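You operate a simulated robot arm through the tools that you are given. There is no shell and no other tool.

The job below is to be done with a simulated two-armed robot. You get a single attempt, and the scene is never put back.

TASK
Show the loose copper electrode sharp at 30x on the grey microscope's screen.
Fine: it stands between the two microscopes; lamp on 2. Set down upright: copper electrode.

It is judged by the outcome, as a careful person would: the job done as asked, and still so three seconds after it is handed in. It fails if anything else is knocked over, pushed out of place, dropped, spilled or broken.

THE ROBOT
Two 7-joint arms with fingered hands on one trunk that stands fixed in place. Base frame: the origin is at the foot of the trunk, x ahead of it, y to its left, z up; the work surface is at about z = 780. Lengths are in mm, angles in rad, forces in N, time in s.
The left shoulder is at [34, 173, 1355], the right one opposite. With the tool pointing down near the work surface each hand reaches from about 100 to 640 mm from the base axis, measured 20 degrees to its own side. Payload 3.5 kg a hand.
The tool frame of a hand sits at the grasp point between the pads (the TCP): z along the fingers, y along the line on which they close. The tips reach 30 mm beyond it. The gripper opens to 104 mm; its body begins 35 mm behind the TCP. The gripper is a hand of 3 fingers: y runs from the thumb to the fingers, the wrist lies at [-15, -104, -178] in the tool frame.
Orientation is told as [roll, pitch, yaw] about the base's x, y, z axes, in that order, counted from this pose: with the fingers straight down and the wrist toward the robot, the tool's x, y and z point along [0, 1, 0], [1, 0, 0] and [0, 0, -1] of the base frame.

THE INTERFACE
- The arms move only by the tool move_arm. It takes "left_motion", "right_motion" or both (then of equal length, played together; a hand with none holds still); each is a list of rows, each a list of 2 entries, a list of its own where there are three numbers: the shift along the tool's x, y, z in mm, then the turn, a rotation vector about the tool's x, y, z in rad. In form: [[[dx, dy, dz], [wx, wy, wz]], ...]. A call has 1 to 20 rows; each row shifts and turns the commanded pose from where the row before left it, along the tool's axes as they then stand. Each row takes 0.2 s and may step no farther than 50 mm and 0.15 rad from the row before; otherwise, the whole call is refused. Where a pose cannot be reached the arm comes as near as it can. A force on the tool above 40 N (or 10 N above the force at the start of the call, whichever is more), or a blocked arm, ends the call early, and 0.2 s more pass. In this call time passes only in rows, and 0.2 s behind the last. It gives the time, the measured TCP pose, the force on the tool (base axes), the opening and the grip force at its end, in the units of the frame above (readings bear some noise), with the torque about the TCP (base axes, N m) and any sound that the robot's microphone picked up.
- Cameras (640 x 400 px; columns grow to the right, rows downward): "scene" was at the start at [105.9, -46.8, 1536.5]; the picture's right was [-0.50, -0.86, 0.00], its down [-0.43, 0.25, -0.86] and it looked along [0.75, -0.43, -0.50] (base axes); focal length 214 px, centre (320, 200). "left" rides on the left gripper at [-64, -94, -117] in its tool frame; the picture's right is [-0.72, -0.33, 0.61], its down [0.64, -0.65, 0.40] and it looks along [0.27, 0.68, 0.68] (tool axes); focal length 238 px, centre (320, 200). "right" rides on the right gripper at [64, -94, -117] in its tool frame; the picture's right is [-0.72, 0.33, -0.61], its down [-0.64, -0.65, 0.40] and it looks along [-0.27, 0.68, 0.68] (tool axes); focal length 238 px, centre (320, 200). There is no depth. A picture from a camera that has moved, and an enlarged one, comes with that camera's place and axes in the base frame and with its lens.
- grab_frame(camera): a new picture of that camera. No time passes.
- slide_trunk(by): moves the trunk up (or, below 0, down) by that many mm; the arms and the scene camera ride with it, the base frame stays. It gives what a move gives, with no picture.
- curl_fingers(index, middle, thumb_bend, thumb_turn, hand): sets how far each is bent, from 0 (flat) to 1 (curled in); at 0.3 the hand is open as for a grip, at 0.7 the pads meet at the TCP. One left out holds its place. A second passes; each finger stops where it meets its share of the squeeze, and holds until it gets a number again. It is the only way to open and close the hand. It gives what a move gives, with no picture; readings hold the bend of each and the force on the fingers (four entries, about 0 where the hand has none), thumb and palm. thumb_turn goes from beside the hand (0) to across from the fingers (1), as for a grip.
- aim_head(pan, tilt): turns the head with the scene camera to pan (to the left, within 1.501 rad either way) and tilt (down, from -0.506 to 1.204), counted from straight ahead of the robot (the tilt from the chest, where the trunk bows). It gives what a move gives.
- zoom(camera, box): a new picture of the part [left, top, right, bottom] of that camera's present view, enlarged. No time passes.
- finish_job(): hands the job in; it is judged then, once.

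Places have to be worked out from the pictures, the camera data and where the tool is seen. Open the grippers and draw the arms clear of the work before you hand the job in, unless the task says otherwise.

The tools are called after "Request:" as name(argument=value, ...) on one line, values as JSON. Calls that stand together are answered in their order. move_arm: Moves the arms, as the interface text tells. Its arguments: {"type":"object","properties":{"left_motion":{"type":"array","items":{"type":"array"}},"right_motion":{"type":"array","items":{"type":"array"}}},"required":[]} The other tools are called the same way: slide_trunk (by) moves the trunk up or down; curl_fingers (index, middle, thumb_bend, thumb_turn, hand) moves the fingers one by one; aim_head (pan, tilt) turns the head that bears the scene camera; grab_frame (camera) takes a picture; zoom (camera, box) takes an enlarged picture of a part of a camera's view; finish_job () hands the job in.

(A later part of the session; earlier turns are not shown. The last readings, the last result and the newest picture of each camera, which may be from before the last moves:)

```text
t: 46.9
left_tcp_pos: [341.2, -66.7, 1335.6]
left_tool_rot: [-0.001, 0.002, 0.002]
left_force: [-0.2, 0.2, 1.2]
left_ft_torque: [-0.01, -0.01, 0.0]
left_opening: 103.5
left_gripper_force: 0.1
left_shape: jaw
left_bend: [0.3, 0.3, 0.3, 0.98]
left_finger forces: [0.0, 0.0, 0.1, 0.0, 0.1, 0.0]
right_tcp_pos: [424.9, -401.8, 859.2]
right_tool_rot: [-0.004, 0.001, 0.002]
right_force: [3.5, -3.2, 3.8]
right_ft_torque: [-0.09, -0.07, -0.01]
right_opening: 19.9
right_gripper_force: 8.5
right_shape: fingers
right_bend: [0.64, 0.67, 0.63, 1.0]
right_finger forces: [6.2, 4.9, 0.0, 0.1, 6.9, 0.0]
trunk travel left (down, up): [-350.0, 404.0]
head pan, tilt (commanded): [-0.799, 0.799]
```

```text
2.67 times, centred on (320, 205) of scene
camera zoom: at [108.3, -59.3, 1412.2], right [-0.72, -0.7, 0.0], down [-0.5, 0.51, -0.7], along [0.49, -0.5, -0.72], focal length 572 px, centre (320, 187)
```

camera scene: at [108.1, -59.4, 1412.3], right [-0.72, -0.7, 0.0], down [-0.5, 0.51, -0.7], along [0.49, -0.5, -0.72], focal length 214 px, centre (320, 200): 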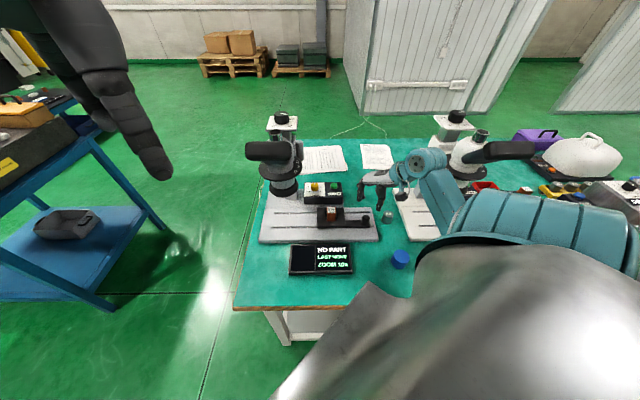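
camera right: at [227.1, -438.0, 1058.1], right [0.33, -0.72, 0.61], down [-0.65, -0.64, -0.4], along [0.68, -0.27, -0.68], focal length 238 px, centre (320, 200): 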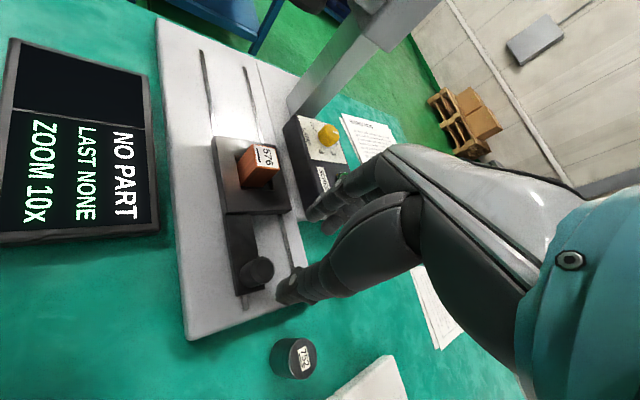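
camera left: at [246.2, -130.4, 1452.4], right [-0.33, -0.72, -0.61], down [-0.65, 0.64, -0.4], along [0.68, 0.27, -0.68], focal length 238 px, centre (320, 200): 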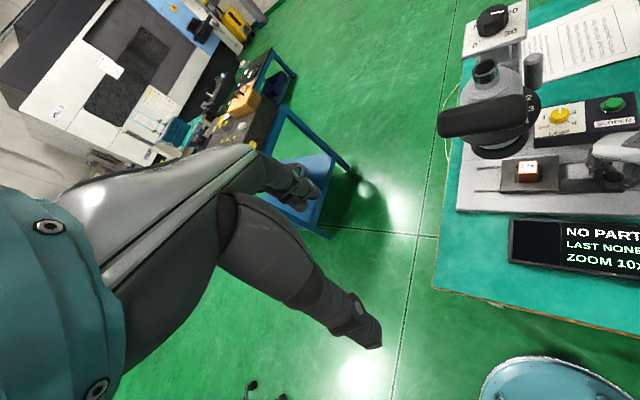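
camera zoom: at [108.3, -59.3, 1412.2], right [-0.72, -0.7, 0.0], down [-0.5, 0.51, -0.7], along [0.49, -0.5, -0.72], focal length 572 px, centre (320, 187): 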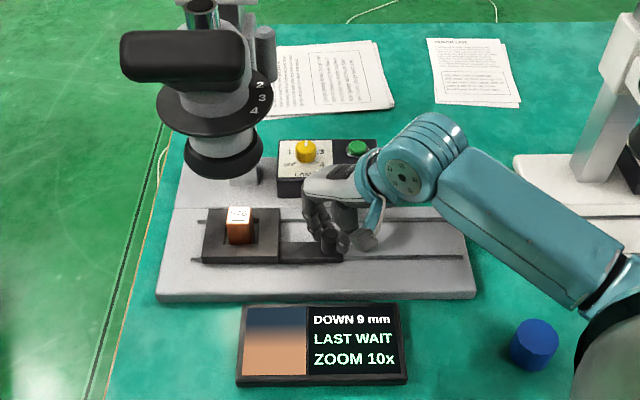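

The screen now shows the part: "DOWN 9 mm, LAST WAIT, ZOOM 10x". I zoom on the screen to see how well it is centred.

Request:
zoom(camera="scene", box=[300, 235, 360, 280])

Request:
zoom(camera="left", box=[440, 110, 560, 190])

```text
8.89 times, centred on (330, 258) of scene
camera zoom: at [108.3, -59.3, 1412.2], right [-0.72, -0.7, 0.0], down [-0.5, 0.51, -0.7], along [0.49, -0.5, -0.72], focal length 1906 px, centre (231, -311)
```

zoom: 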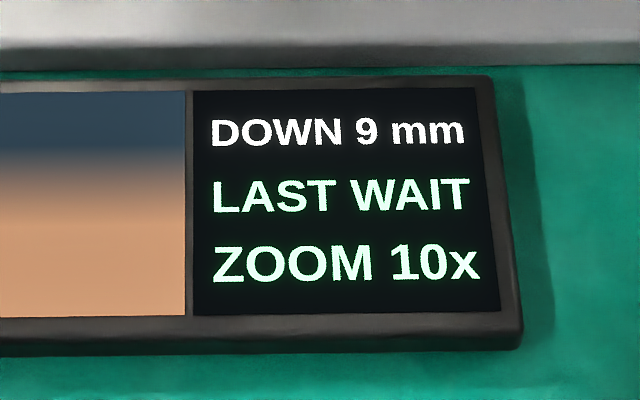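

```text
5.00 times, centred on (500, 150) of left
camera zoom: at [246.1, -130.2, 1452.5], right [-0.33, -0.72, -0.61], down [-0.65, 0.64, -0.4], along [0.68, 0.27, -0.68], focal length 1192 px, centre (-580, 450)
```

zoom: 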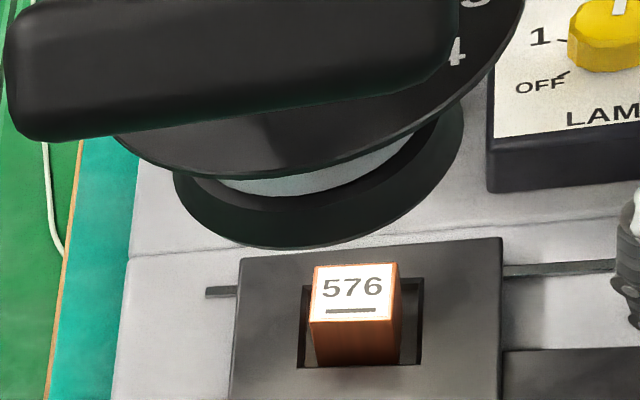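

The block is about at the optical axis (computed e1 ≈ -128 to -131 against axis ≈ -133). I nudge 4 mm more to see how the picture changes.

Request:
move_arm(right_motion=[[[1.4, 1.4, 0], [0, 0, 0]], [[1.4, 1.4, 0], [0, 0, 0]]])

Request:
zoom(camera="scene", box=[280, 235, 360, 280])

Request:
zoom(camera="scene", box=[260, 160, 360, 240])

```text
t: 47.5
left_tcp_pos: [339.8, -65.9, 1335.1]
left_tool_rot: [0.001, 0.0, 0.001]
left_force: [-1.0, 0.4, 0.2]
left_ft_torque: [-0.03, -0.01, -0.02]
left_opening: 103.5
left_gripper_force: 0.1
left_shape: jaw
left_bend: [0.3, 0.3, 0.3, 0.98]
left_finger forces: [0.0, 0.0, 0.0, 0.0, 0.0, 0.1]
right_tcp_pos: [427.1, -399.0, 858.2]
right_tool_rot: [-0.002, 0.0, 0.002]
right_force: [4.5, -2.1, 5.3]
right_ft_torque: [-0.02, -0.1, -0.03]
right_opening: 19.8
right_gripper_force: 9.6
right_shape: fingers
right_bend: [0.63, 0.67, 0.64, 1.0]
right_finger forces: [6.8, 4.2, 0.0, 0.0, 6.8, 0.0]
trunk travel left (down, up): [-350.0, 404.0]
head pan, tilt (commanded): [-0.799, 0.799]
```

```text
8.00 times, centred on (320, 258) of scene
camera zoom: at [108.2, -59.0, 1412.3], right [-0.72, -0.7, 0.0], down [-0.5, 0.51, -0.7], along [0.49, -0.5, -0.72], focal length 1716 px, centre (320, -260)
```

zoom: 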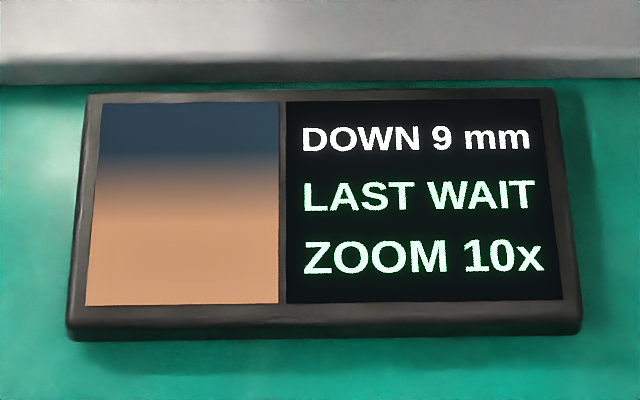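

```text
5.00 times, centred on (310, 200) of scene
camera zoom: at [108.2, -59.0, 1412.3], right [-0.72, -0.7, 0.0], down [-0.5, 0.51, -0.7], along [0.49, -0.5, -0.72], focal length 1072 px, centre (370, 200)
```

zoom: 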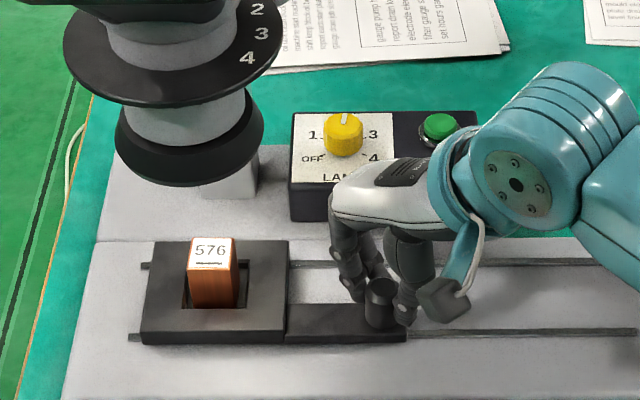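

The picture holds and the slot margin at the left matches that at the right initially, so we are near the end of travel. I nudge 3 mm more to feel for the stop.

Request:
move_arm(right_motion=[[[1.1, 1.1, 0], [0, 0, 0]], [[1.1, 1.1, 0], [0, 0, 0]]])

Request:
zoom(camera="scene", box=[260, 160, 360, 280])

```text
t: 48.1
left_tcp_pos: [340.3, -66.9, 1335.4]
left_tool_rot: [0.0, 0.0, 0.002]
left_force: [-0.1, -0.9, -0.1]
left_ft_torque: [0.03, 0.0, -0.02]
left_opening: 104.0
left_gripper_force: 0.0
left_shape: jaw
left_bend: [0.3, 0.3, 0.3, 0.98]
left_finger forces: [0.0, 0.0, 0.0, 0.0, 0.0, 0.0]
right_tcp_pos: [427.9, -397.5, 857.1]
right_tool_rot: [-0.004, 0.002, 0.001]
right_force: [0.0, -1.9, 5.4]
right_ft_torque: [-0.08, 0.03, -0.04]
right_opening: 19.8
right_gripper_force: 9.0
right_shape: fingers
right_bend: [0.64, 0.67, 0.64, 1.0]
right_finger forces: [5.5, 3.8, 0.1, 0.0, 8.6, 0.0]
trunk travel left (down, up): [-350.0, 404.0]
head pan, tilt (commanded): [-0.799, 0.799]
```

```text
3.33 times, centred on (310, 220) of scene
camera zoom: at [107.8, -59.1, 1412.3], right [-0.72, -0.7, 0.0], down [-0.5, 0.51, -0.7], along [0.49, -0.5, -0.72], focal length 715 px, centre (353, 133)
```

zoom: 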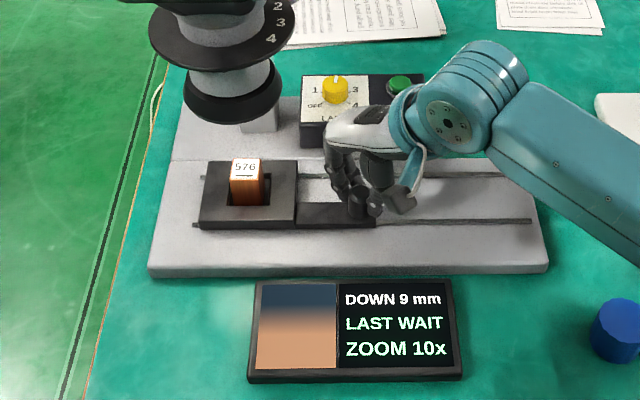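

It moved about 1.5 mm with the resistance rising, roughly 150 mm of total travel, and the part is still in view. I release the knob and lift straight up.

Request:
curl_fingers(hand="right", index=0.5, middle=0.5, thumb_bend=0.5)

Request:
move_arm(right_motion=[[[0, 0, -15], [0, 0, 0]], [[0, 0, -30], [0, 0, 0]]])

Request:
grab_frame(camera="right")

Request:
zoom(camera="scene", box=[250, 100, 390, 280])

```text
t: 49.1
left_tcp_pos: [340.8, -66.9, 1334.6]
left_tool_rot: [0.0, 0.0, 0.001]
left_force: [0.5, -0.5, 1.1]
left_ft_torque: [0.04, -0.03, 0.0]
left_opening: 103.7
left_gripper_force: 0.1
left_shape: jaw
left_bend: [0.3, 0.3, 0.3, 0.98]
left_finger forces: [0.0, 0.0, 0.0, 0.1, 0.0, 0.0]
right_tcp_pos: [427.6, -396.3, 857.9]
right_tool_rot: [-0.002, 0.001, 0.003]
right_force: [-0.1, 0.2, 0.7]
right_ft_torque: [-0.02, 0.0, 0.0]
right_opening: 51.5
right_gripper_force: 0.1
right_shape: fingers
right_bend: [0.5, 0.5, 0.5, 1.0]
right_finger forces: [0.0, 0.0, 0.0, 0.0, 0.0, 0.0]
trunk travel left (down, up): [-350.0, 404.0]
head pan, tilt (commanded): [-0.799, 0.799]
```

```text
t: 49.7
left_tcp_pos: [341.6, -65.8, 1337.1]
left_tool_rot: [-0.001, 0.0, 0.002]
left_force: [-0.4, -0.4, -0.5]
left_ft_torque: [0.02, -0.01, -0.02]
left_opening: 103.1
left_gripper_force: 0.0
left_shape: jaw
left_bend: [0.3, 0.3, 0.3, 0.98]
left_finger forces: [0.0, 0.0, 0.0, 0.1, 0.0, 0.1]
right_tcp_pos: [432.8, -394.4, 904.6]
right_tool_rot: [-0.001, 0.0, 0.001]
right_force: [0.2, -0.3, -0.3]
right_ft_torque: [0.0, -0.01, -0.02]
right_opening: 51.4
right_gripper_force: 0.0
right_shape: fingers
right_bend: [0.5, 0.5, 0.5, 1.0]
right_finger forces: [0.0, 0.0, 0.0, 0.1, 0.0, 0.0]
trunk travel left (down, up): [-350.0, 404.0]
head pan, tilt (commanded): [-0.799, 0.799]
```

```text
taken
camera right: at [337.1, -330.7, 1021.4], right [0.33, -0.72, 0.61], down [-0.65, -0.64, -0.4], along [0.68, -0.27, -0.68], focal length 238 px, centre (320, 200)
```

right: 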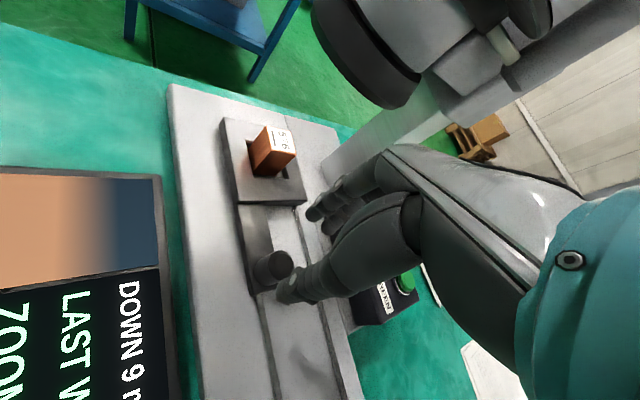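

```text
2.22 times, centred on (320, 190) of scene
camera zoom: at [108.1, -59.1, 1412.3], right [-0.72, -0.7, 0.0], down [-0.5, 0.51, -0.7], along [0.49, -0.5, -0.72], focal length 477 px, centre (320, 222)
```

zoom: 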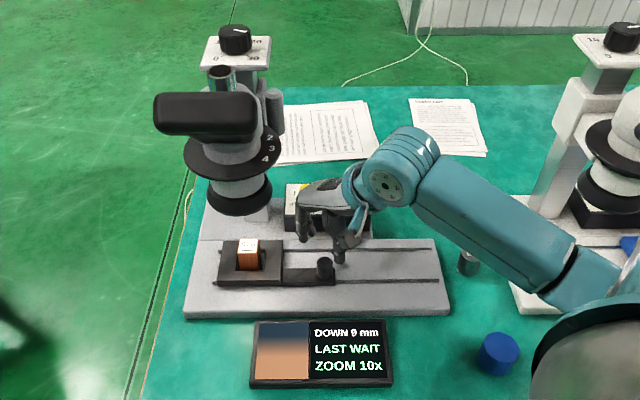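

Part still in view, reading "DOWN 9 mm, ZOOM 10x". Next is the zoom ring; I plan to pinch its rim with a horizontal hand, so I measure the ring's centre, radius and height from several views.

Request:
zoom(camera="scene", box=[250, 135, 320, 200])

Request:
zoom(camera="left", box=[430, 50, 560, 170])

Request:
zoom(camera="right", box=[300, 0, 560, 150])

```text
6.15 times, centred on (285, 168) of scene
camera zoom: at [108.1, -59.1, 1412.3], right [-0.72, -0.7, 0.0], down [-0.5, 0.51, -0.7], along [0.49, -0.5, -0.72], focal length 1320 px, centre (535, 400)
```

zoom: 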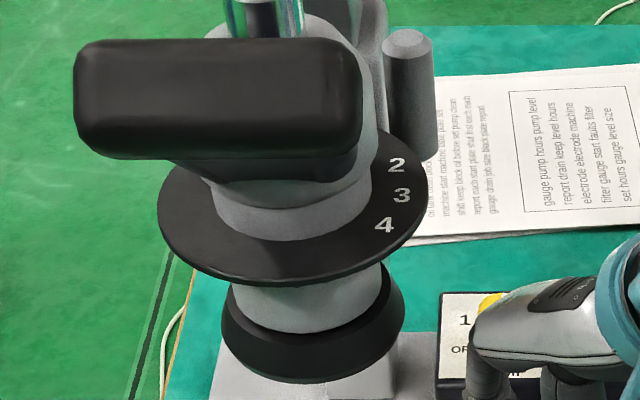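

```text
3.33 times, centred on (495, 110) of left
camera zoom: at [245.9, -130.0, 1452.6], right [-0.33, -0.72, -0.61], down [-0.65, 0.64, -0.4], along [0.68, 0.27, -0.68], focal length 794 px, centre (-263, 500)
```

zoom: 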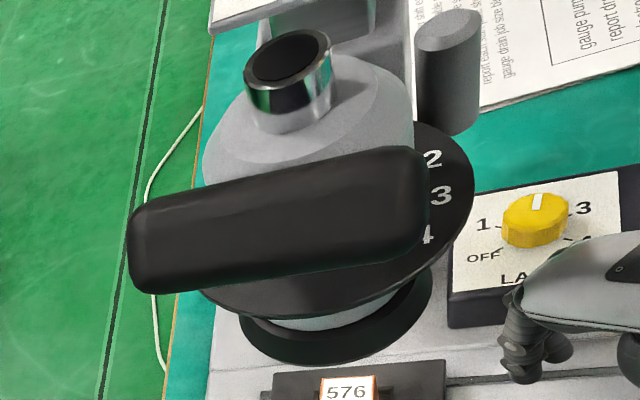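

```text
2.46 times, centred on (430, 75) of right
camera zoom: at [337.1, -330.7, 1021.4], right [0.33, -0.72, 0.61], down [-0.65, -0.64, -0.4], along [0.68, -0.27, -0.68], focal length 587 px, centre (49, 508)
```

zoom: 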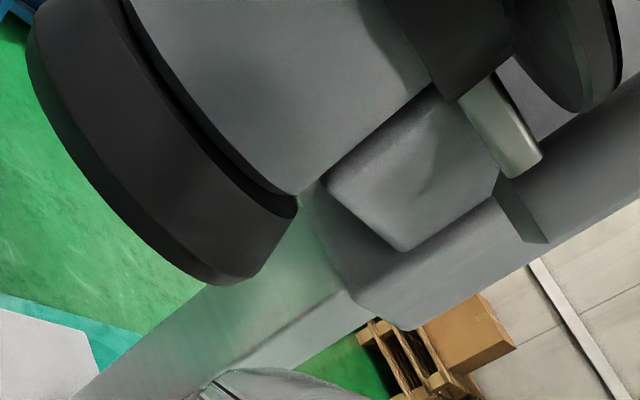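

From the fits the ring is centred near (526,-331), radius about 61 mm, z about 1043–1048; number spacing is about 26.5°, so 3 needs about 53° counter-clockwise. I first back the hand away from the scope and raise it to about (330,-420,1100).

Request:
move_arm(right_motion=[[[-8, -40, 0], [0, 0, 0]], [[-9, -40, -10], [0, 0, 0]], [[-9, -23, -43], [0, 0, 0]], [[0, 0, -48], [0, 0, 0]], [[0, 0, -48], [0, 0, 0]], [[0, 0, -46], [0, 0, 0]]])

Request:
grab_frame(camera="scene")

Request:
grab_frame(camera="right")

```text
t: 51.1
left_tcp_pos: [340.7, -67.1, 1335.6]
left_tool_rot: [0.001, 0.0, 0.002]
left_force: [0.4, 0.3, 0.1]
left_ft_torque: [-0.02, 0.0, -0.01]
left_opening: 103.7
left_gripper_force: 0.1
left_shape: jaw
left_bend: [0.3, 0.3, 0.3, 0.98]
left_finger forces: [0.0, 0.1, 0.0, 0.0, 0.0, 0.1]
right_tcp_pos: [325.1, -422.1, 1098.6]
right_tool_rot: [-0.002, 0.001, 0.003]
right_force: [-0.4, -0.8, -0.1]
right_ft_torque: [-0.01, 0.0, 0.02]
right_opening: 51.4
right_gripper_force: 0.0
right_shape: fingers
right_bend: [0.5, 0.5, 0.5, 1.0]
right_finger forces: [0.1, 0.0, 0.0, 0.0, 0.0, 0.0]
trunk travel left (down, up): [-350.0, 404.0]
head pan, tilt (commanded): [-0.799, 0.799]
```

```text
taken
camera scene: at [108.6, -59.0, 1412.2], right [-0.72, -0.7, 0.0], down [-0.5, 0.51, -0.7], along [0.49, -0.5, -0.72], focal length 214 px, centre (320, 200)
```

scene: 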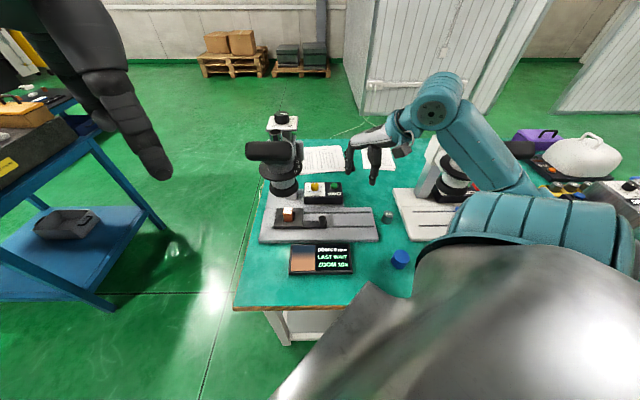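

```text
taken
camera right: at [229.8, -358.9, 1214.8], right [0.33, -0.72, 0.61], down [-0.65, -0.64, -0.4], along [0.68, -0.27, -0.68], focal length 238 px, centre (320, 200)
```

right: 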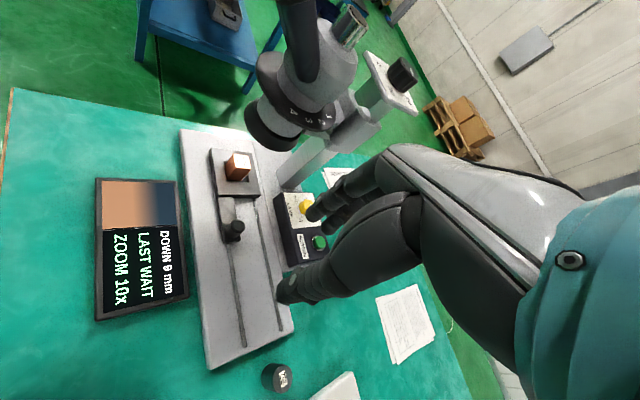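

The elbow is now bent out to the right, toward the white scope's eyepiece; I zoom there to check the gap.

Request:
zoom(camera="scene", box=[380, 60, 640, 240])

Request:
aim_head(pan=-1.2, tilt=0.8)

Request:
grab_frame(camera="scene")

```text
2.22 times, centred on (510, 150) of scene
camera zoom: at [108.6, -59.0, 1412.2], right [-0.72, -0.7, 0.0], down [-0.5, 0.51, -0.7], along [0.49, -0.5, -0.72], focal length 477 px, centre (-102, 311)
```

zoom: 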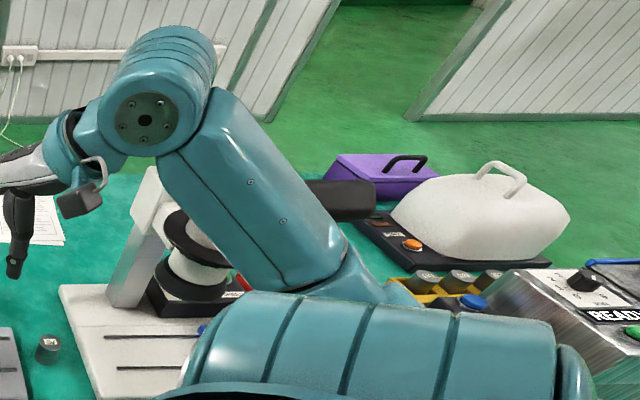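

```text
t: 52.0
left_tcp_pos: [339.8, -66.1, 1334.6]
left_tool_rot: [0.0, 0.001, 0.003]
left_force: [0.0, -0.3, -0.7]
left_ft_torque: [-0.01, 0.01, 0.01]
left_opening: 103.5
left_gripper_force: 0.0
left_shape: jaw
left_bend: [0.3, 0.3, 0.3, 0.98]
left_finger forces: [0.0, 0.0, 0.0, 0.0, 0.1, 0.0]
right_tcp_pos: [324.4, -422.8, 1097.2]
right_tool_rot: [-0.002, 0.001, 0.003]
right_force: [0.1, 0.2, 0.9]
right_ft_torque: [-0.01, -0.02, -0.01]
right_opening: 51.6
right_gripper_force: 0.0
right_shape: fingers
right_bend: [0.5, 0.5, 0.5, 1.0]
right_finger forces: [0.1, 0.0, 0.0, 0.0, 0.0, 0.0]
trunk travel left (down, up): [-350.0, 404.0]
head pan, tilt (commanded): [-1.201, 0.799]
```

```text
taken
camera scene: at [81.2, -76.5, 1412.3], right [-0.93, -0.36, 0.0], down [-0.26, 0.67, -0.7], along [0.25, -0.65, -0.72], focal length 214 px, centre (320, 200)
```

scene: 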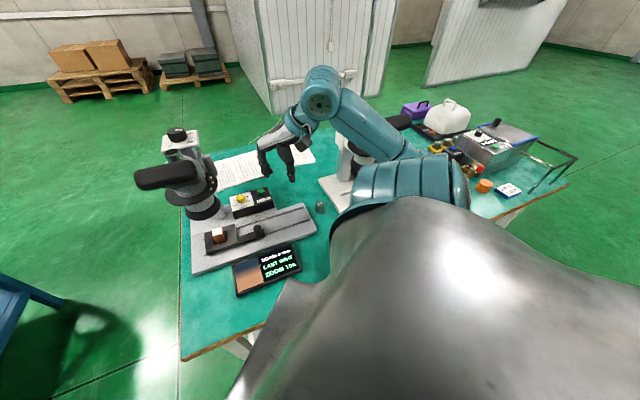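

The elbow lies back to the robot's right, off the bench and clear of the white scope. I now pitch the hand up toward horizontal, first half, then look.

Request:
move_arm(right_motion=[[[0, 0, 0], [-0.143, 0, 0]], [[0, 0, 0], [-0.143, 0, 0]], [[0, 0, 0], [-0.143, 0, 0]], [[0, 0, 0], [-0.143, 0, 0]], [[0, 0, 0], [-0.143, 0, 0]], [[0, 0, 0], [-0.143, 0, 0]]])

Request:
grab_frame(camera="scene")

Request:
grab_frame(camera="right")

```text
t: 53.4
left_tcp_pos: [340.3, -67.3, 1336.0]
left_tool_rot: [0.0, 0.0, 0.001]
left_force: [0.3, 0.5, 0.0]
left_ft_torque: [0.0, -0.01, 0.04]
left_opening: 103.6
left_gripper_force: 0.0
left_shape: jaw
left_bend: [0.3, 0.3, 0.3, 0.98]
left_finger forces: [0.1, 0.0, 0.1, 0.1, 0.0, 0.0]
right_tcp_pos: [329.5, -431.0, 1098.6]
right_tool_rot: [-0.006, -0.857, 0.005]
right_force: [0.1, 0.7, -0.3]
right_ft_torque: [0.0, 0.02, -0.01]
right_opening: 51.3
right_gripper_force: 0.1
right_shape: fingers
right_bend: [0.5, 0.5, 0.5, 1.0]
right_finger forces: [0.1, 0.0, 0.0, 0.1, 0.0, 0.0]
right hand out of reach, approached as far as the arm can: row 3
trunk travel left (down, up): [-350.0, 404.0]
head pan, tilt (commanded): [-1.201, 0.799]
```

```text
taken
camera scene: at [80.8, -76.5, 1412.3], right [-0.93, -0.36, 0.0], down [-0.26, 0.67, -0.7], along [0.25, -0.65, -0.72], focal length 214 px, centre (320, 200)
```

scene: 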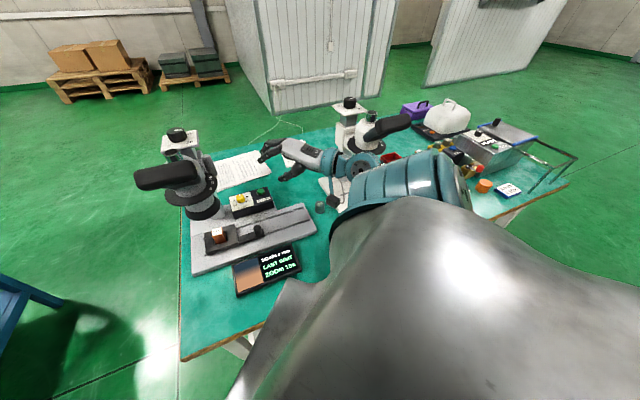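

```text
taken
camera right: at [179.5, -367.3, 1103.2], right [-0.25, -0.72, 0.65], down [-0.12, -0.64, -0.76], along [0.96, -0.27, 0.08], focal length 238 px, centre (320, 200)
```

right: 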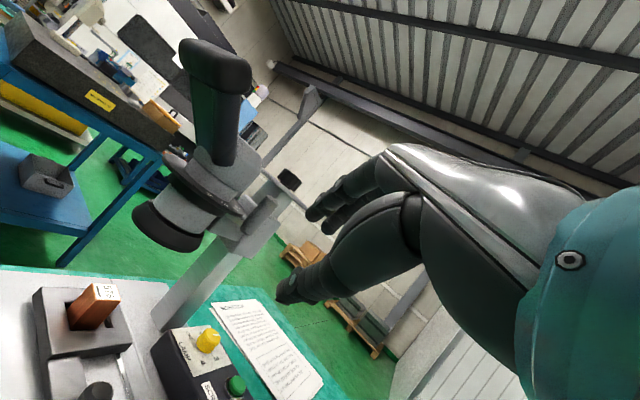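

Row 3 brushed a reach limit but the pose came out as commanded (pitch -0.857). I finish the pitch to horizontal in small turns while moving a little forward, which eases the arm.

Request:
move_arm(right_motion=[[[0, 13, 15], [0, 0, 0]], [[0, 13, 15], [0, 0, 0]], [[0, 0, 0], [-0.143, 0, 0]], [[0, 0, 0], [-0.143, 0, 0]], [[0, 0, 0], [-0.143, 0, 0]], [[0, 0, 0], [-0.143, 0, 0]], [[0, 0, 0], [-0.143, 0, 0]]])

Request:
grab_frame(camera="scene")

Request:
grab_frame(camera="right")

```text
t: 55.0
left_tcp_pos: [339.6, -66.9, 1334.9]
left_tool_rot: [-0.001, 0.0, 0.002]
left_force: [-0.1, 0.2, -0.3]
left_ft_torque: [0.03, 0.0, -0.03]
left_opening: 103.8
left_gripper_force: 0.1
left_shape: jaw
left_bend: [0.3, 0.3, 0.3, 0.98]
left_finger forces: [0.0, 0.1, 0.0, 0.0, 0.0, 0.0]
right_tcp_pos: [370.5, -432.9, 1101.0]
right_tool_rot: [-1.399, -1.541, 1.406]
right_force: [-0.4, -0.4, 0.8]
right_ft_torque: [0.0, 0.0, -0.01]
right_opening: 51.5
right_gripper_force: 0.0
right_shape: fingers
right_bend: [0.5, 0.5, 0.5, 1.0]
right_finger forces: [0.1, 0.1, 0.0, 0.0, 0.1, 0.1]
trunk travel left (down, up): [-350.0, 404.0]
head pan, tilt (commanded): [-1.201, 0.799]
```

```text
taken
camera scene: at [81.3, -77.0, 1412.2], right [-0.93, -0.36, 0.0], down [-0.26, 0.67, -0.7], along [0.25, -0.65, -0.72], focal length 214 px, centre (320, 200)
```

scene: 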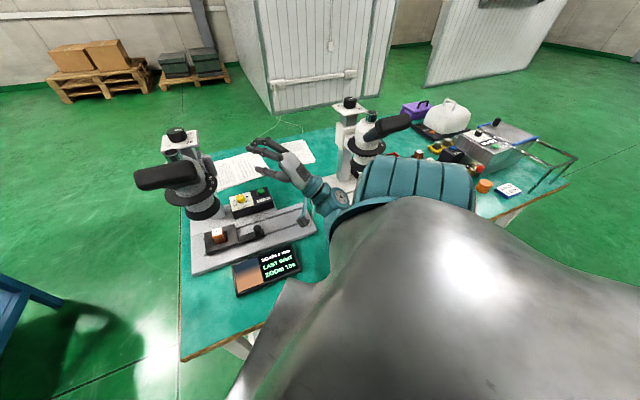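

```text
taken
camera right: at [252.0, -372.5, 1005.6], right [-0.61, -0.71, 0.35], down [0.41, -0.66, -0.64], along [0.68, -0.24, 0.69], focal length 238 px, centre (320, 200)
```

right: 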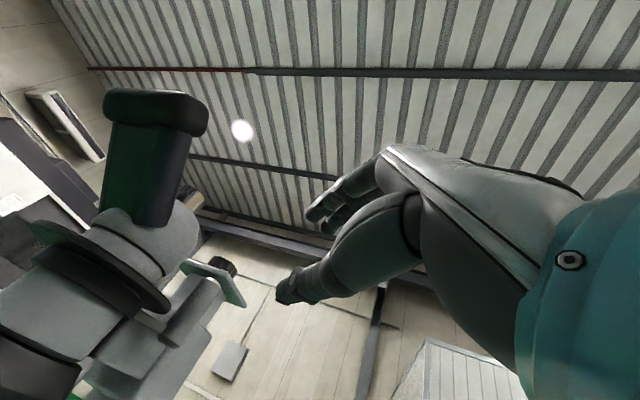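

The hand is horizontal now, palm down, heading forward. I turn it slightly right (heading -10.7°), lower to ring height and move left to a pre-grasp point about 65 mm off the ring's rim, with the fingers set to about 38 mm.

Request:
curl_fingers(hand="right", index=0.55, middle=0.55, thumb_bend=0.55)

Request:
move_arm(right_motion=[[[0, -28, 0], [0, -0.0935, 0]], [[0, -28, 0], [0, -0.0935, 0]], [[32, 0, 1], [0, 0, 0]], [[32, 0, 1], [0, 0, 0]], [[32, 0, 1], [0, 0, 0]], [[32, 0, 1], [0, 0, 0]]])

Request:
grab_frame(camera="right")

Request:
aim_head(pan=-0.7, tilt=0.7)

Request:
grab_frame(camera="scene")

```text
t: 56.0
left_tcp_pos: [341.0, -66.4, 1335.6]
left_tool_rot: [0.0, -0.001, 0.001]
left_force: [-1.2, -1.1, 0.2]
left_ft_torque: [0.0, 0.0, 0.0]
left_opening: 103.4
left_gripper_force: 0.1
left_shape: jaw
left_bend: [0.3, 0.3, 0.3, 0.98]
left_finger forces: [0.0, 0.0, 0.0, 0.0, 0.0, 0.0]
right_tcp_pos: [370.7, -434.3, 1102.7]
right_tool_rot: [-1.578, -1.543, 1.582]
right_force: [-0.6, -0.1, 0.2]
right_ft_torque: [-0.01, 0.0, 0.03]
right_opening: 39.6
right_gripper_force: 0.2
right_shape: fingers
right_bend: [0.55, 0.55, 0.55, 1.0]
right_finger forces: [0.0, 0.0, 0.0, 0.0, 0.0, 0.0]
trunk travel left (down, up): [-350.0, 404.0]
head pan, tilt (commanded): [-1.201, 0.799]
```

```text
t: 56.6
left_tcp_pos: [340.5, -65.7, 1335.2]
left_tool_rot: [0.001, 0.0, 0.002]
left_force: [-0.7, -0.9, 0.0]
left_ft_torque: [0.01, 0.02, 0.02]
left_opening: 103.3
left_gripper_force: 0.1
left_shape: jaw
left_bend: [0.3, 0.3, 0.3, 0.98]
left_finger forces: [0.1, 0.1, 0.1, 0.0, 0.0, 0.0]
right_tcp_pos: [371.1, -461.3, 1084.2]
right_tool_rot: [-1.691, -1.39, 1.532]
right_force: [-0.8, 0.6, 0.0]
right_ft_torque: [0.01, 0.05, 0.0]
right_opening: 39.4
right_gripper_force: 0.1
right_shape: fingers
right_bend: [0.55, 0.55, 0.55, 1.0]
right_finger forces: [0.0, 0.0, 0.0, 0.0, 0.0, 0.0]
trunk travel left (down, up): [-350.0, 404.0]
head pan, tilt (commanded): [-1.201, 0.799]
stopped in row 2 (right hand): the arm was blocked; the commanded pose is now the measured one
```

```text
taken
camera right: at [263.9, -398.7, 977.3], right [-0.72, -0.54, 0.44], down [0.29, -0.8, -0.52], along [0.63, -0.24, 0.74], focal length 238 px, centre (320, 200)
```

right: 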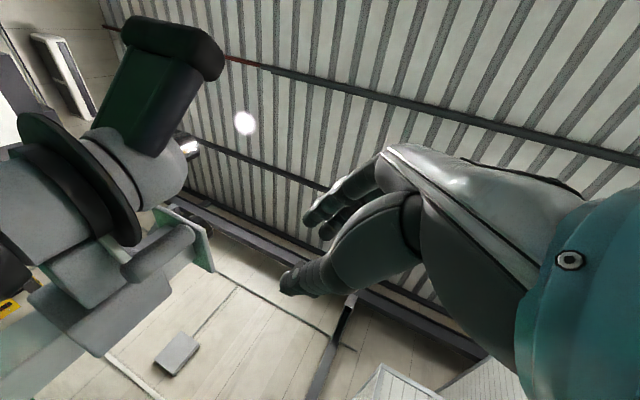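

```text
t: 57.5
left_tcp_pos: [340.5, -67.3, 1335.2]
left_tool_rot: [0.0, 0.0, 0.002]
left_force: [0.8, 0.4, 0.4]
left_ft_torque: [-0.04, 0.0, 0.02]
left_opening: 103.8
left_gripper_force: 0.1
left_shape: jaw
left_bend: [0.3, 0.3, 0.3, 0.98]
left_finger forces: [0.1, 0.1, 0.0, 0.0, 0.0, 0.0]
right_tcp_pos: [370.2, -461.7, 1081.9]
right_tool_rot: [-1.68, -1.391, 1.523]
right_force: [0.2, 0.1, 0.5]
right_ft_torque: [0.02, -0.05, 0.01]
right_opening: 39.3
right_gripper_force: 0.1
right_shape: fingers
right_bend: [0.55, 0.55, 0.55, 1.0]
right_finger forces: [0.0, 0.0, 0.1, 0.1, 0.1, 0.0]
trunk travel left (down, up): [-350.0, 404.0]
head pan, tilt (commanded): [-0.7, 0.7]
```

```text
taken
camera scene: at [116.8, -56.1, 1420.5], right [-0.64, -0.76, 0.0], down [-0.49, 0.42, -0.76], along [0.58, -0.49, -0.64], focal length 214 px, centre (320, 200)
```

scene: 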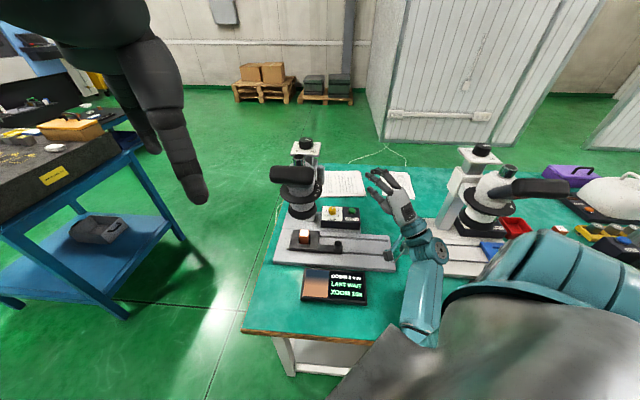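

The arm was blocked in row 2 (hand now at (370,-461,1083), tilted). I zoom in to see where the arm and elbow are before doing anything.

Request:
zoom(camera="scene", box=[340, 160, 520, 380])

Request:
zoom(camera="left", box=[440, 100, 640, 400])

```text
1.82 times, centred on (430, 270) of scene
camera zoom: at [116.8, -56.1, 1420.5], right [-0.64, -0.76, 0.0], down [-0.49, 0.42, -0.76], along [0.58, -0.49, -0.64], focal length 390 px, centre (120, 73)
```

zoom: 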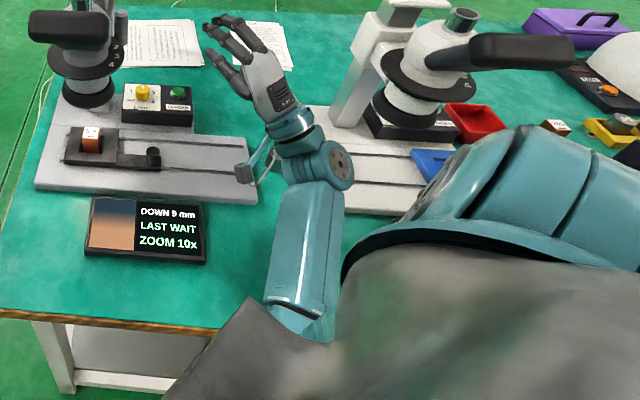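

```text
1.33 times, centred on (540, 250) of left
camera zoom: at [245.9, -130.1, 1452.5], right [-0.33, -0.72, -0.61], down [-0.65, 0.64, -0.4], along [0.68, 0.27, -0.68], focal length 318 px, centre (27, 133)
```

zoom: 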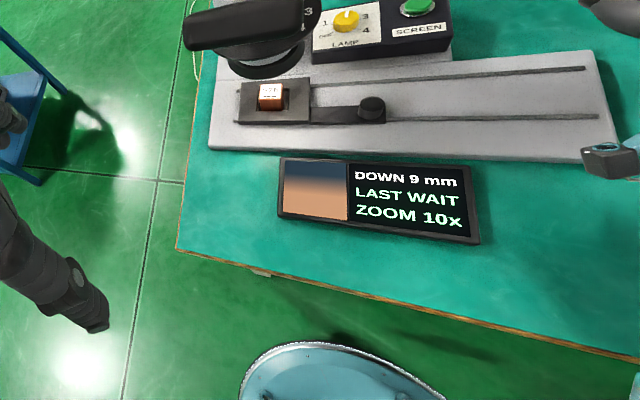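

The arm folded too close to the body there. I study the underside geometry of the scope head from this low view, since the left arm could instead reach the ring's front rim along a straighter line.

Request:
zoom(camera="right", box=[0, 0, 240, 280])

Request:
zoom(camera="scene", box=[250, 120, 350, 220])

```text
1.43 times, centred on (120, 140) of right
camera zoom: at [263.5, -398.3, 976.7], right [-0.72, -0.54, 0.44], down [0.29, -0.8, -0.52], along [0.63, -0.24, 0.73], focal length 340 px, centre (606, 286)
```

zoom: 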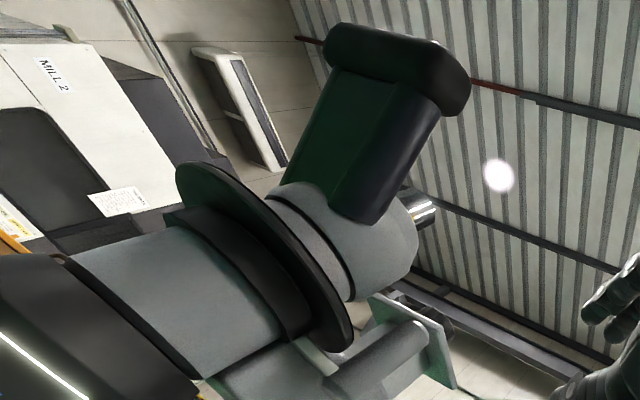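

```text
4.00 times, centred on (300, 170) of scene
camera zoom: at [116.8, -56.1, 1420.5], right [-0.64, -0.76, 0.0], down [-0.49, 0.42, -0.76], along [0.58, -0.49, -0.64], focal length 858 px, centre (400, 320)
```

zoom: 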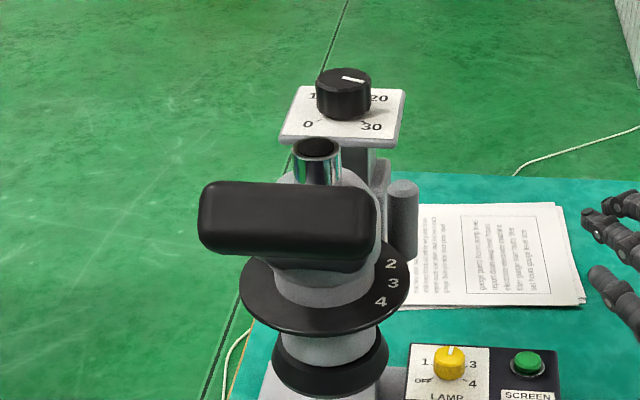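

The view shows about 30 mm between disc and eyepiece arm at the front, but the disc's right side is free above and below (hub radius about 47 mm under it). So I keep the right arm and approach from the right-front with a left-pointing heading; first I undo the roll and bring the heading back to straight ahead.

Request:
move_arm(right_motion=[[[0, 0, 0], [0, 0.08, 0.09]], [[0, 0, 0], [0, 0.08, 0.09]]])

Request:
grab_frame(camera="right")

Request:
grab_frame(camera="scene")

```text
t: 58.1
left_tcp_pos: [340.8, -67.2, 1336.1]
left_tool_rot: [-0.001, -0.001, 0.002]
left_force: [0.2, -0.2, -0.3]
left_ft_torque: [-0.01, -0.04, -0.03]
left_opening: 103.4
left_gripper_force: 0.1
left_shape: jaw
left_bend: [0.3, 0.3, 0.3, 0.98]
left_finger forces: [0.1, 0.0, 0.0, 0.1, 0.1, 0.0]
right_tcp_pos: [369.2, -460.8, 1082.8]
right_tool_rot: [2.547, -1.566, -2.545]
right_force: [0.9, -0.6, -0.7]
right_ft_torque: [-0.01, 0.0, -0.02]
right_opening: 39.4
right_gripper_force: 0.1
right_shape: fingers
right_bend: [0.55, 0.55, 0.55, 1.0]
right_finger forces: [0.0, 0.0, 0.1, 0.0, 0.0, 0.0]
trunk travel left (down, up): [-350.0, 404.0]
head pan, tilt (commanded): [-0.7, 0.7]
```

```text
taken
camera right: at [252.9, -397.3, 988.1], right [-0.61, -0.72, 0.32], down [0.41, -0.64, -0.65], along [0.68, -0.27, 0.69], focal length 238 px, centre (320, 200)
```

right: 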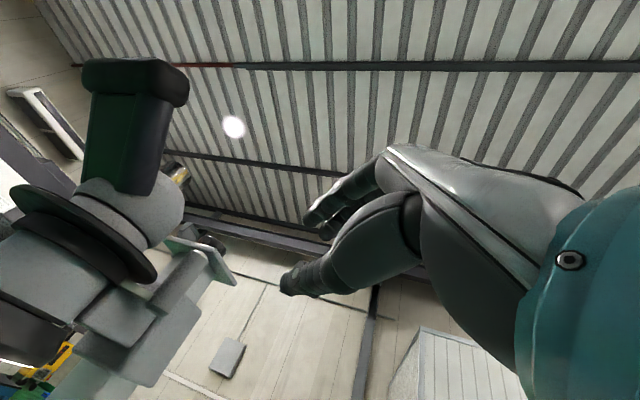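

```text
taken
camera scene: at [116.9, -56.1, 1420.5], right [-0.64, -0.77, 0.0], down [-0.49, 0.41, -0.76], along [0.59, -0.49, -0.64], focal length 214 px, centre (320, 200)
```

scene: 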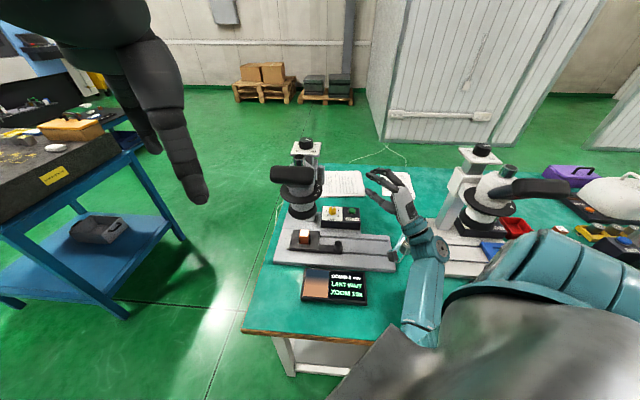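

Orientation is clean again (heading 0, level). I go forward while turning the heading to the left in small steps.

Request:
move_arm(right_motion=[[[0, 0, 15], [0, 0.1, 0]], [[0, 0, 15], [0, 0.1, 0]], [[0, 0, 10], [0, 0.1, 0]]])

Request:
grab_frame(camera="right")

Request:
grab_frame(camera="scene")

```text
t: 58.9
left_tcp_pos: [341.1, -66.4, 1336.1]
left_tool_rot: [-0.001, 0.001, 0.002]
left_force: [-0.6, -0.3, 0.6]
left_ft_torque: [-0.02, 0.0, -0.03]
left_opening: 103.4
left_gripper_force: 0.0
left_shape: jaw
left_bend: [0.3, 0.3, 0.3, 0.98]
left_finger forces: [0.0, 0.0, 0.1, 0.1, 0.0, 0.1]
right_tcp_pos: [409.6, -457.6, 1081.3]
right_tool_rot: [3.142, -1.564, -2.839]
right_force: [-0.5, -0.5, -0.6]
right_ft_torque: [-0.03, 0.01, -0.02]
right_opening: 39.5
right_gripper_force: 0.0
right_shape: fingers
right_bend: [0.55, 0.55, 0.55, 1.0]
right_finger forces: [0.0, 0.1, 0.0, 0.0, 0.0, 0.0]
trunk travel left (down, up): [-350.0, 404.0]
head pan, tilt (commanded): [-0.7, 0.7]
```

```text
taken
camera right: at [279.6, -431.7, 987.2], right [-0.37, -0.87, 0.32], down [0.58, -0.49, -0.65], along [0.72, -0.05, 0.69], focal length 238 px, centre (320, 200)
```

right: 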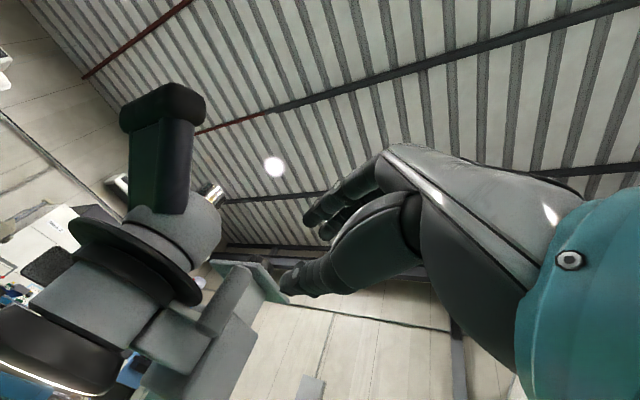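

```text
taken
camera scene: at [117.1, -56.4, 1420.5], right [-0.64, -0.77, 0.0], down [-0.49, 0.41, -0.76], along [0.59, -0.49, -0.64], focal length 214 px, centre (320, 200)
```

scene: 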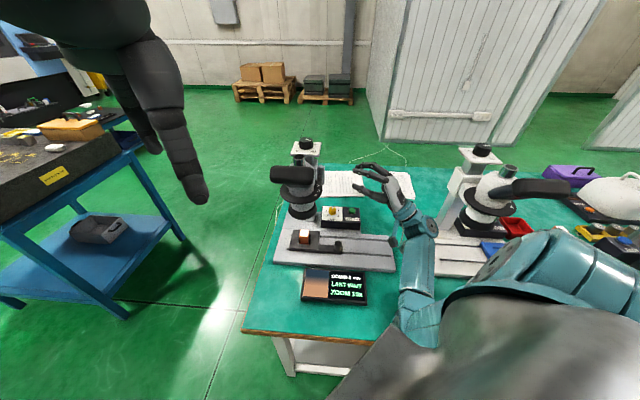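

That works well (heading 17°, exact). I move left and down to the pre-grasp point in line with the ring at its right-front, about 70 mm off the rim.

Request:
move_arm(right_motion=[[[28.7, -12, 6.3], [0, 0, 0]], [[28.7, -12, 6.3], [0, 0, 0]], [[28.7, -12, 6.3], [0, 0, 0]]])

Request:
grab_frame(camera="right")

Request:
zoom(camera="scene", box=[250, 120, 450, 280])

Request:
zoom(camera="left", box=[430, 30, 640, 200])

```text
t: 59.7
left_tcp_pos: [340.8, -66.5, 1335.2]
left_tool_rot: [0.0, -0.001, 0.001]
left_force: [-0.5, 0.3, 0.5]
left_ft_torque: [0.03, -0.01, 0.01]
left_opening: 103.6
left_gripper_force: 0.2
left_shape: jaw
left_bend: [0.3, 0.3, 0.3, 0.98]
left_finger forces: [0.0, 0.0, 0.0, 0.0, 0.0, 0.1]
right_tcp_pos: [403.3, -379.0, 1054.5]
right_tool_rot: [-1.759, -1.539, 2.057]
right_force: [-0.3, 0.4, -0.5]
right_ft_torque: [0.02, 0.01, 0.01]
right_opening: 39.3
right_gripper_force: 0.0
right_shape: fingers
right_bend: [0.55, 0.55, 0.55, 1.0]
right_finger forces: [0.0, 0.0, 0.0, 0.0, 0.0, 0.1]
trunk travel left (down, up): [-350.0, 404.0]
head pan, tilt (commanded): [-0.7, 0.7]
```

```text
taken
camera right: at [274.6, -354.6, 956.3], right [-0.38, -0.86, 0.34], down [0.58, -0.51, -0.63], along [0.72, -0.04, 0.7], focal length 238 px, centre (320, 200)
```

right: 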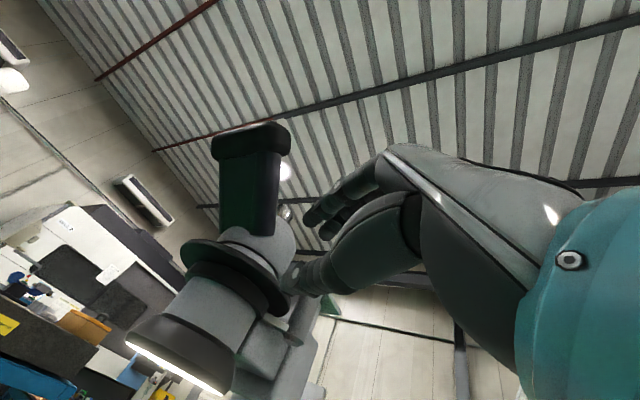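

```text
2.50 times, centred on (350, 200) of scene
camera zoom: at [117.0, -56.2, 1420.5], right [-0.64, -0.77, 0.0], down [-0.49, 0.41, -0.76], along [0.59, -0.49, -0.64], focal length 536 px, centre (245, 200)
```

zoom: 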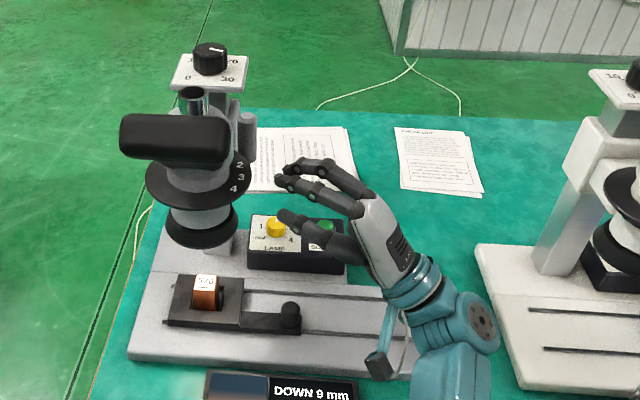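

```text
2.35 times, centred on (535, 115) of left
camera zoom: at [246.0, -130.2, 1452.5], right [-0.33, -0.72, -0.61], down [-0.65, 0.64, -0.4], along [0.68, 0.27, -0.68], focal length 561 px, centre (-186, 400)
```

zoom: 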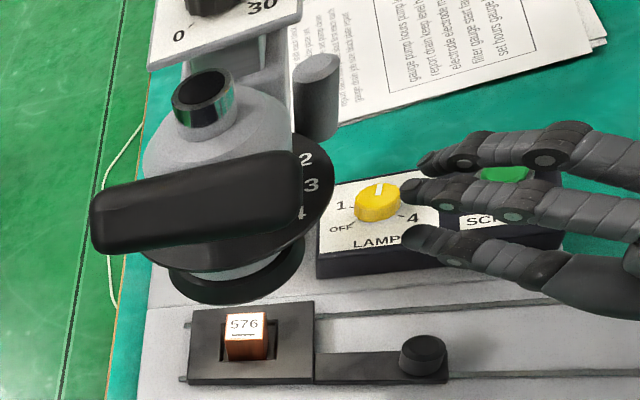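

The hand stopped about 10 mm right and 10 mm above the commanded point, so this is near a fold limit. I look at the arm's posture to decide on a trunk change.

Request:
grab_frame(camera="scene")

Request:
aim_head(pan=-1.0, tilt=1.1)

Request:
grab_frame(camera="scene")

```text
taken
camera scene: at [117.0, -56.2, 1420.5], right [-0.64, -0.77, 0.0], down [-0.49, 0.41, -0.76], along [0.59, -0.49, -0.64], focal length 214 px, centre (320, 200)
```

scene: 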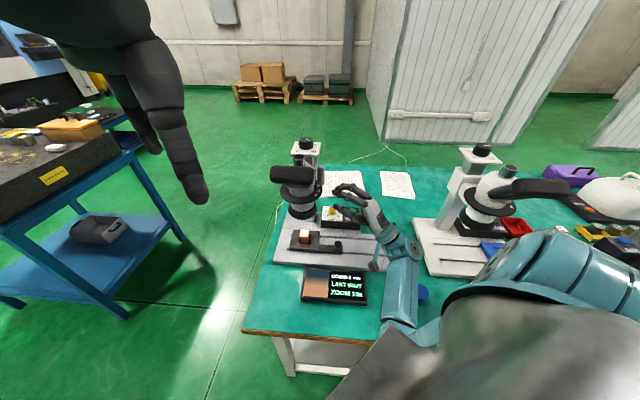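

```text
t: 60.6
left_tcp_pos: [339.7, -66.3, 1337.3]
left_tool_rot: [0.0, 0.0, 0.002]
left_force: [0.5, 0.5, 0.0]
left_ft_torque: [0.02, -0.03, -0.02]
left_opening: 103.7
left_gripper_force: 0.0
left_shape: jaw
left_bend: [0.3, 0.3, 0.3, 0.98]
left_finger forces: [0.0, 0.1, 0.0, 0.1, 0.1, 0.0]
right_tcp_pos: [403.7, -377.9, 1051.8]
right_tool_rot: [-1.704, -1.541, 2.002]
right_force: [0.2, 0.1, 0.6]
right_ft_torque: [-0.02, 0.02, 0.02]
right_opening: 39.4
right_gripper_force: 0.1
right_shape: fingers
right_bend: [0.55, 0.55, 0.55, 1.0]
right_finger forces: [0.0, 0.0, 0.0, 0.0, 0.0, 0.1]
trunk travel left (down, up): [-350.0, 404.0]
head pan, tilt (commanded): [-1.0, 1.1]
```

```text
taken
camera scene: at [86.1, -54.6, 1390.6], right [-0.84, -0.54, 0.0], down [-0.48, 0.75, -0.45], along [0.25, -0.38, -0.89], focal length 214 px, centre (320, 200)
```

scene: 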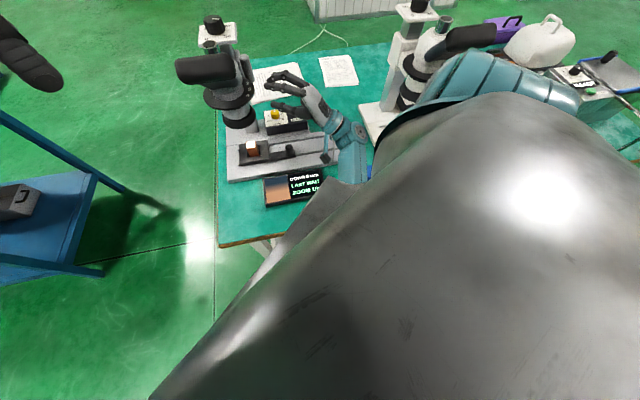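

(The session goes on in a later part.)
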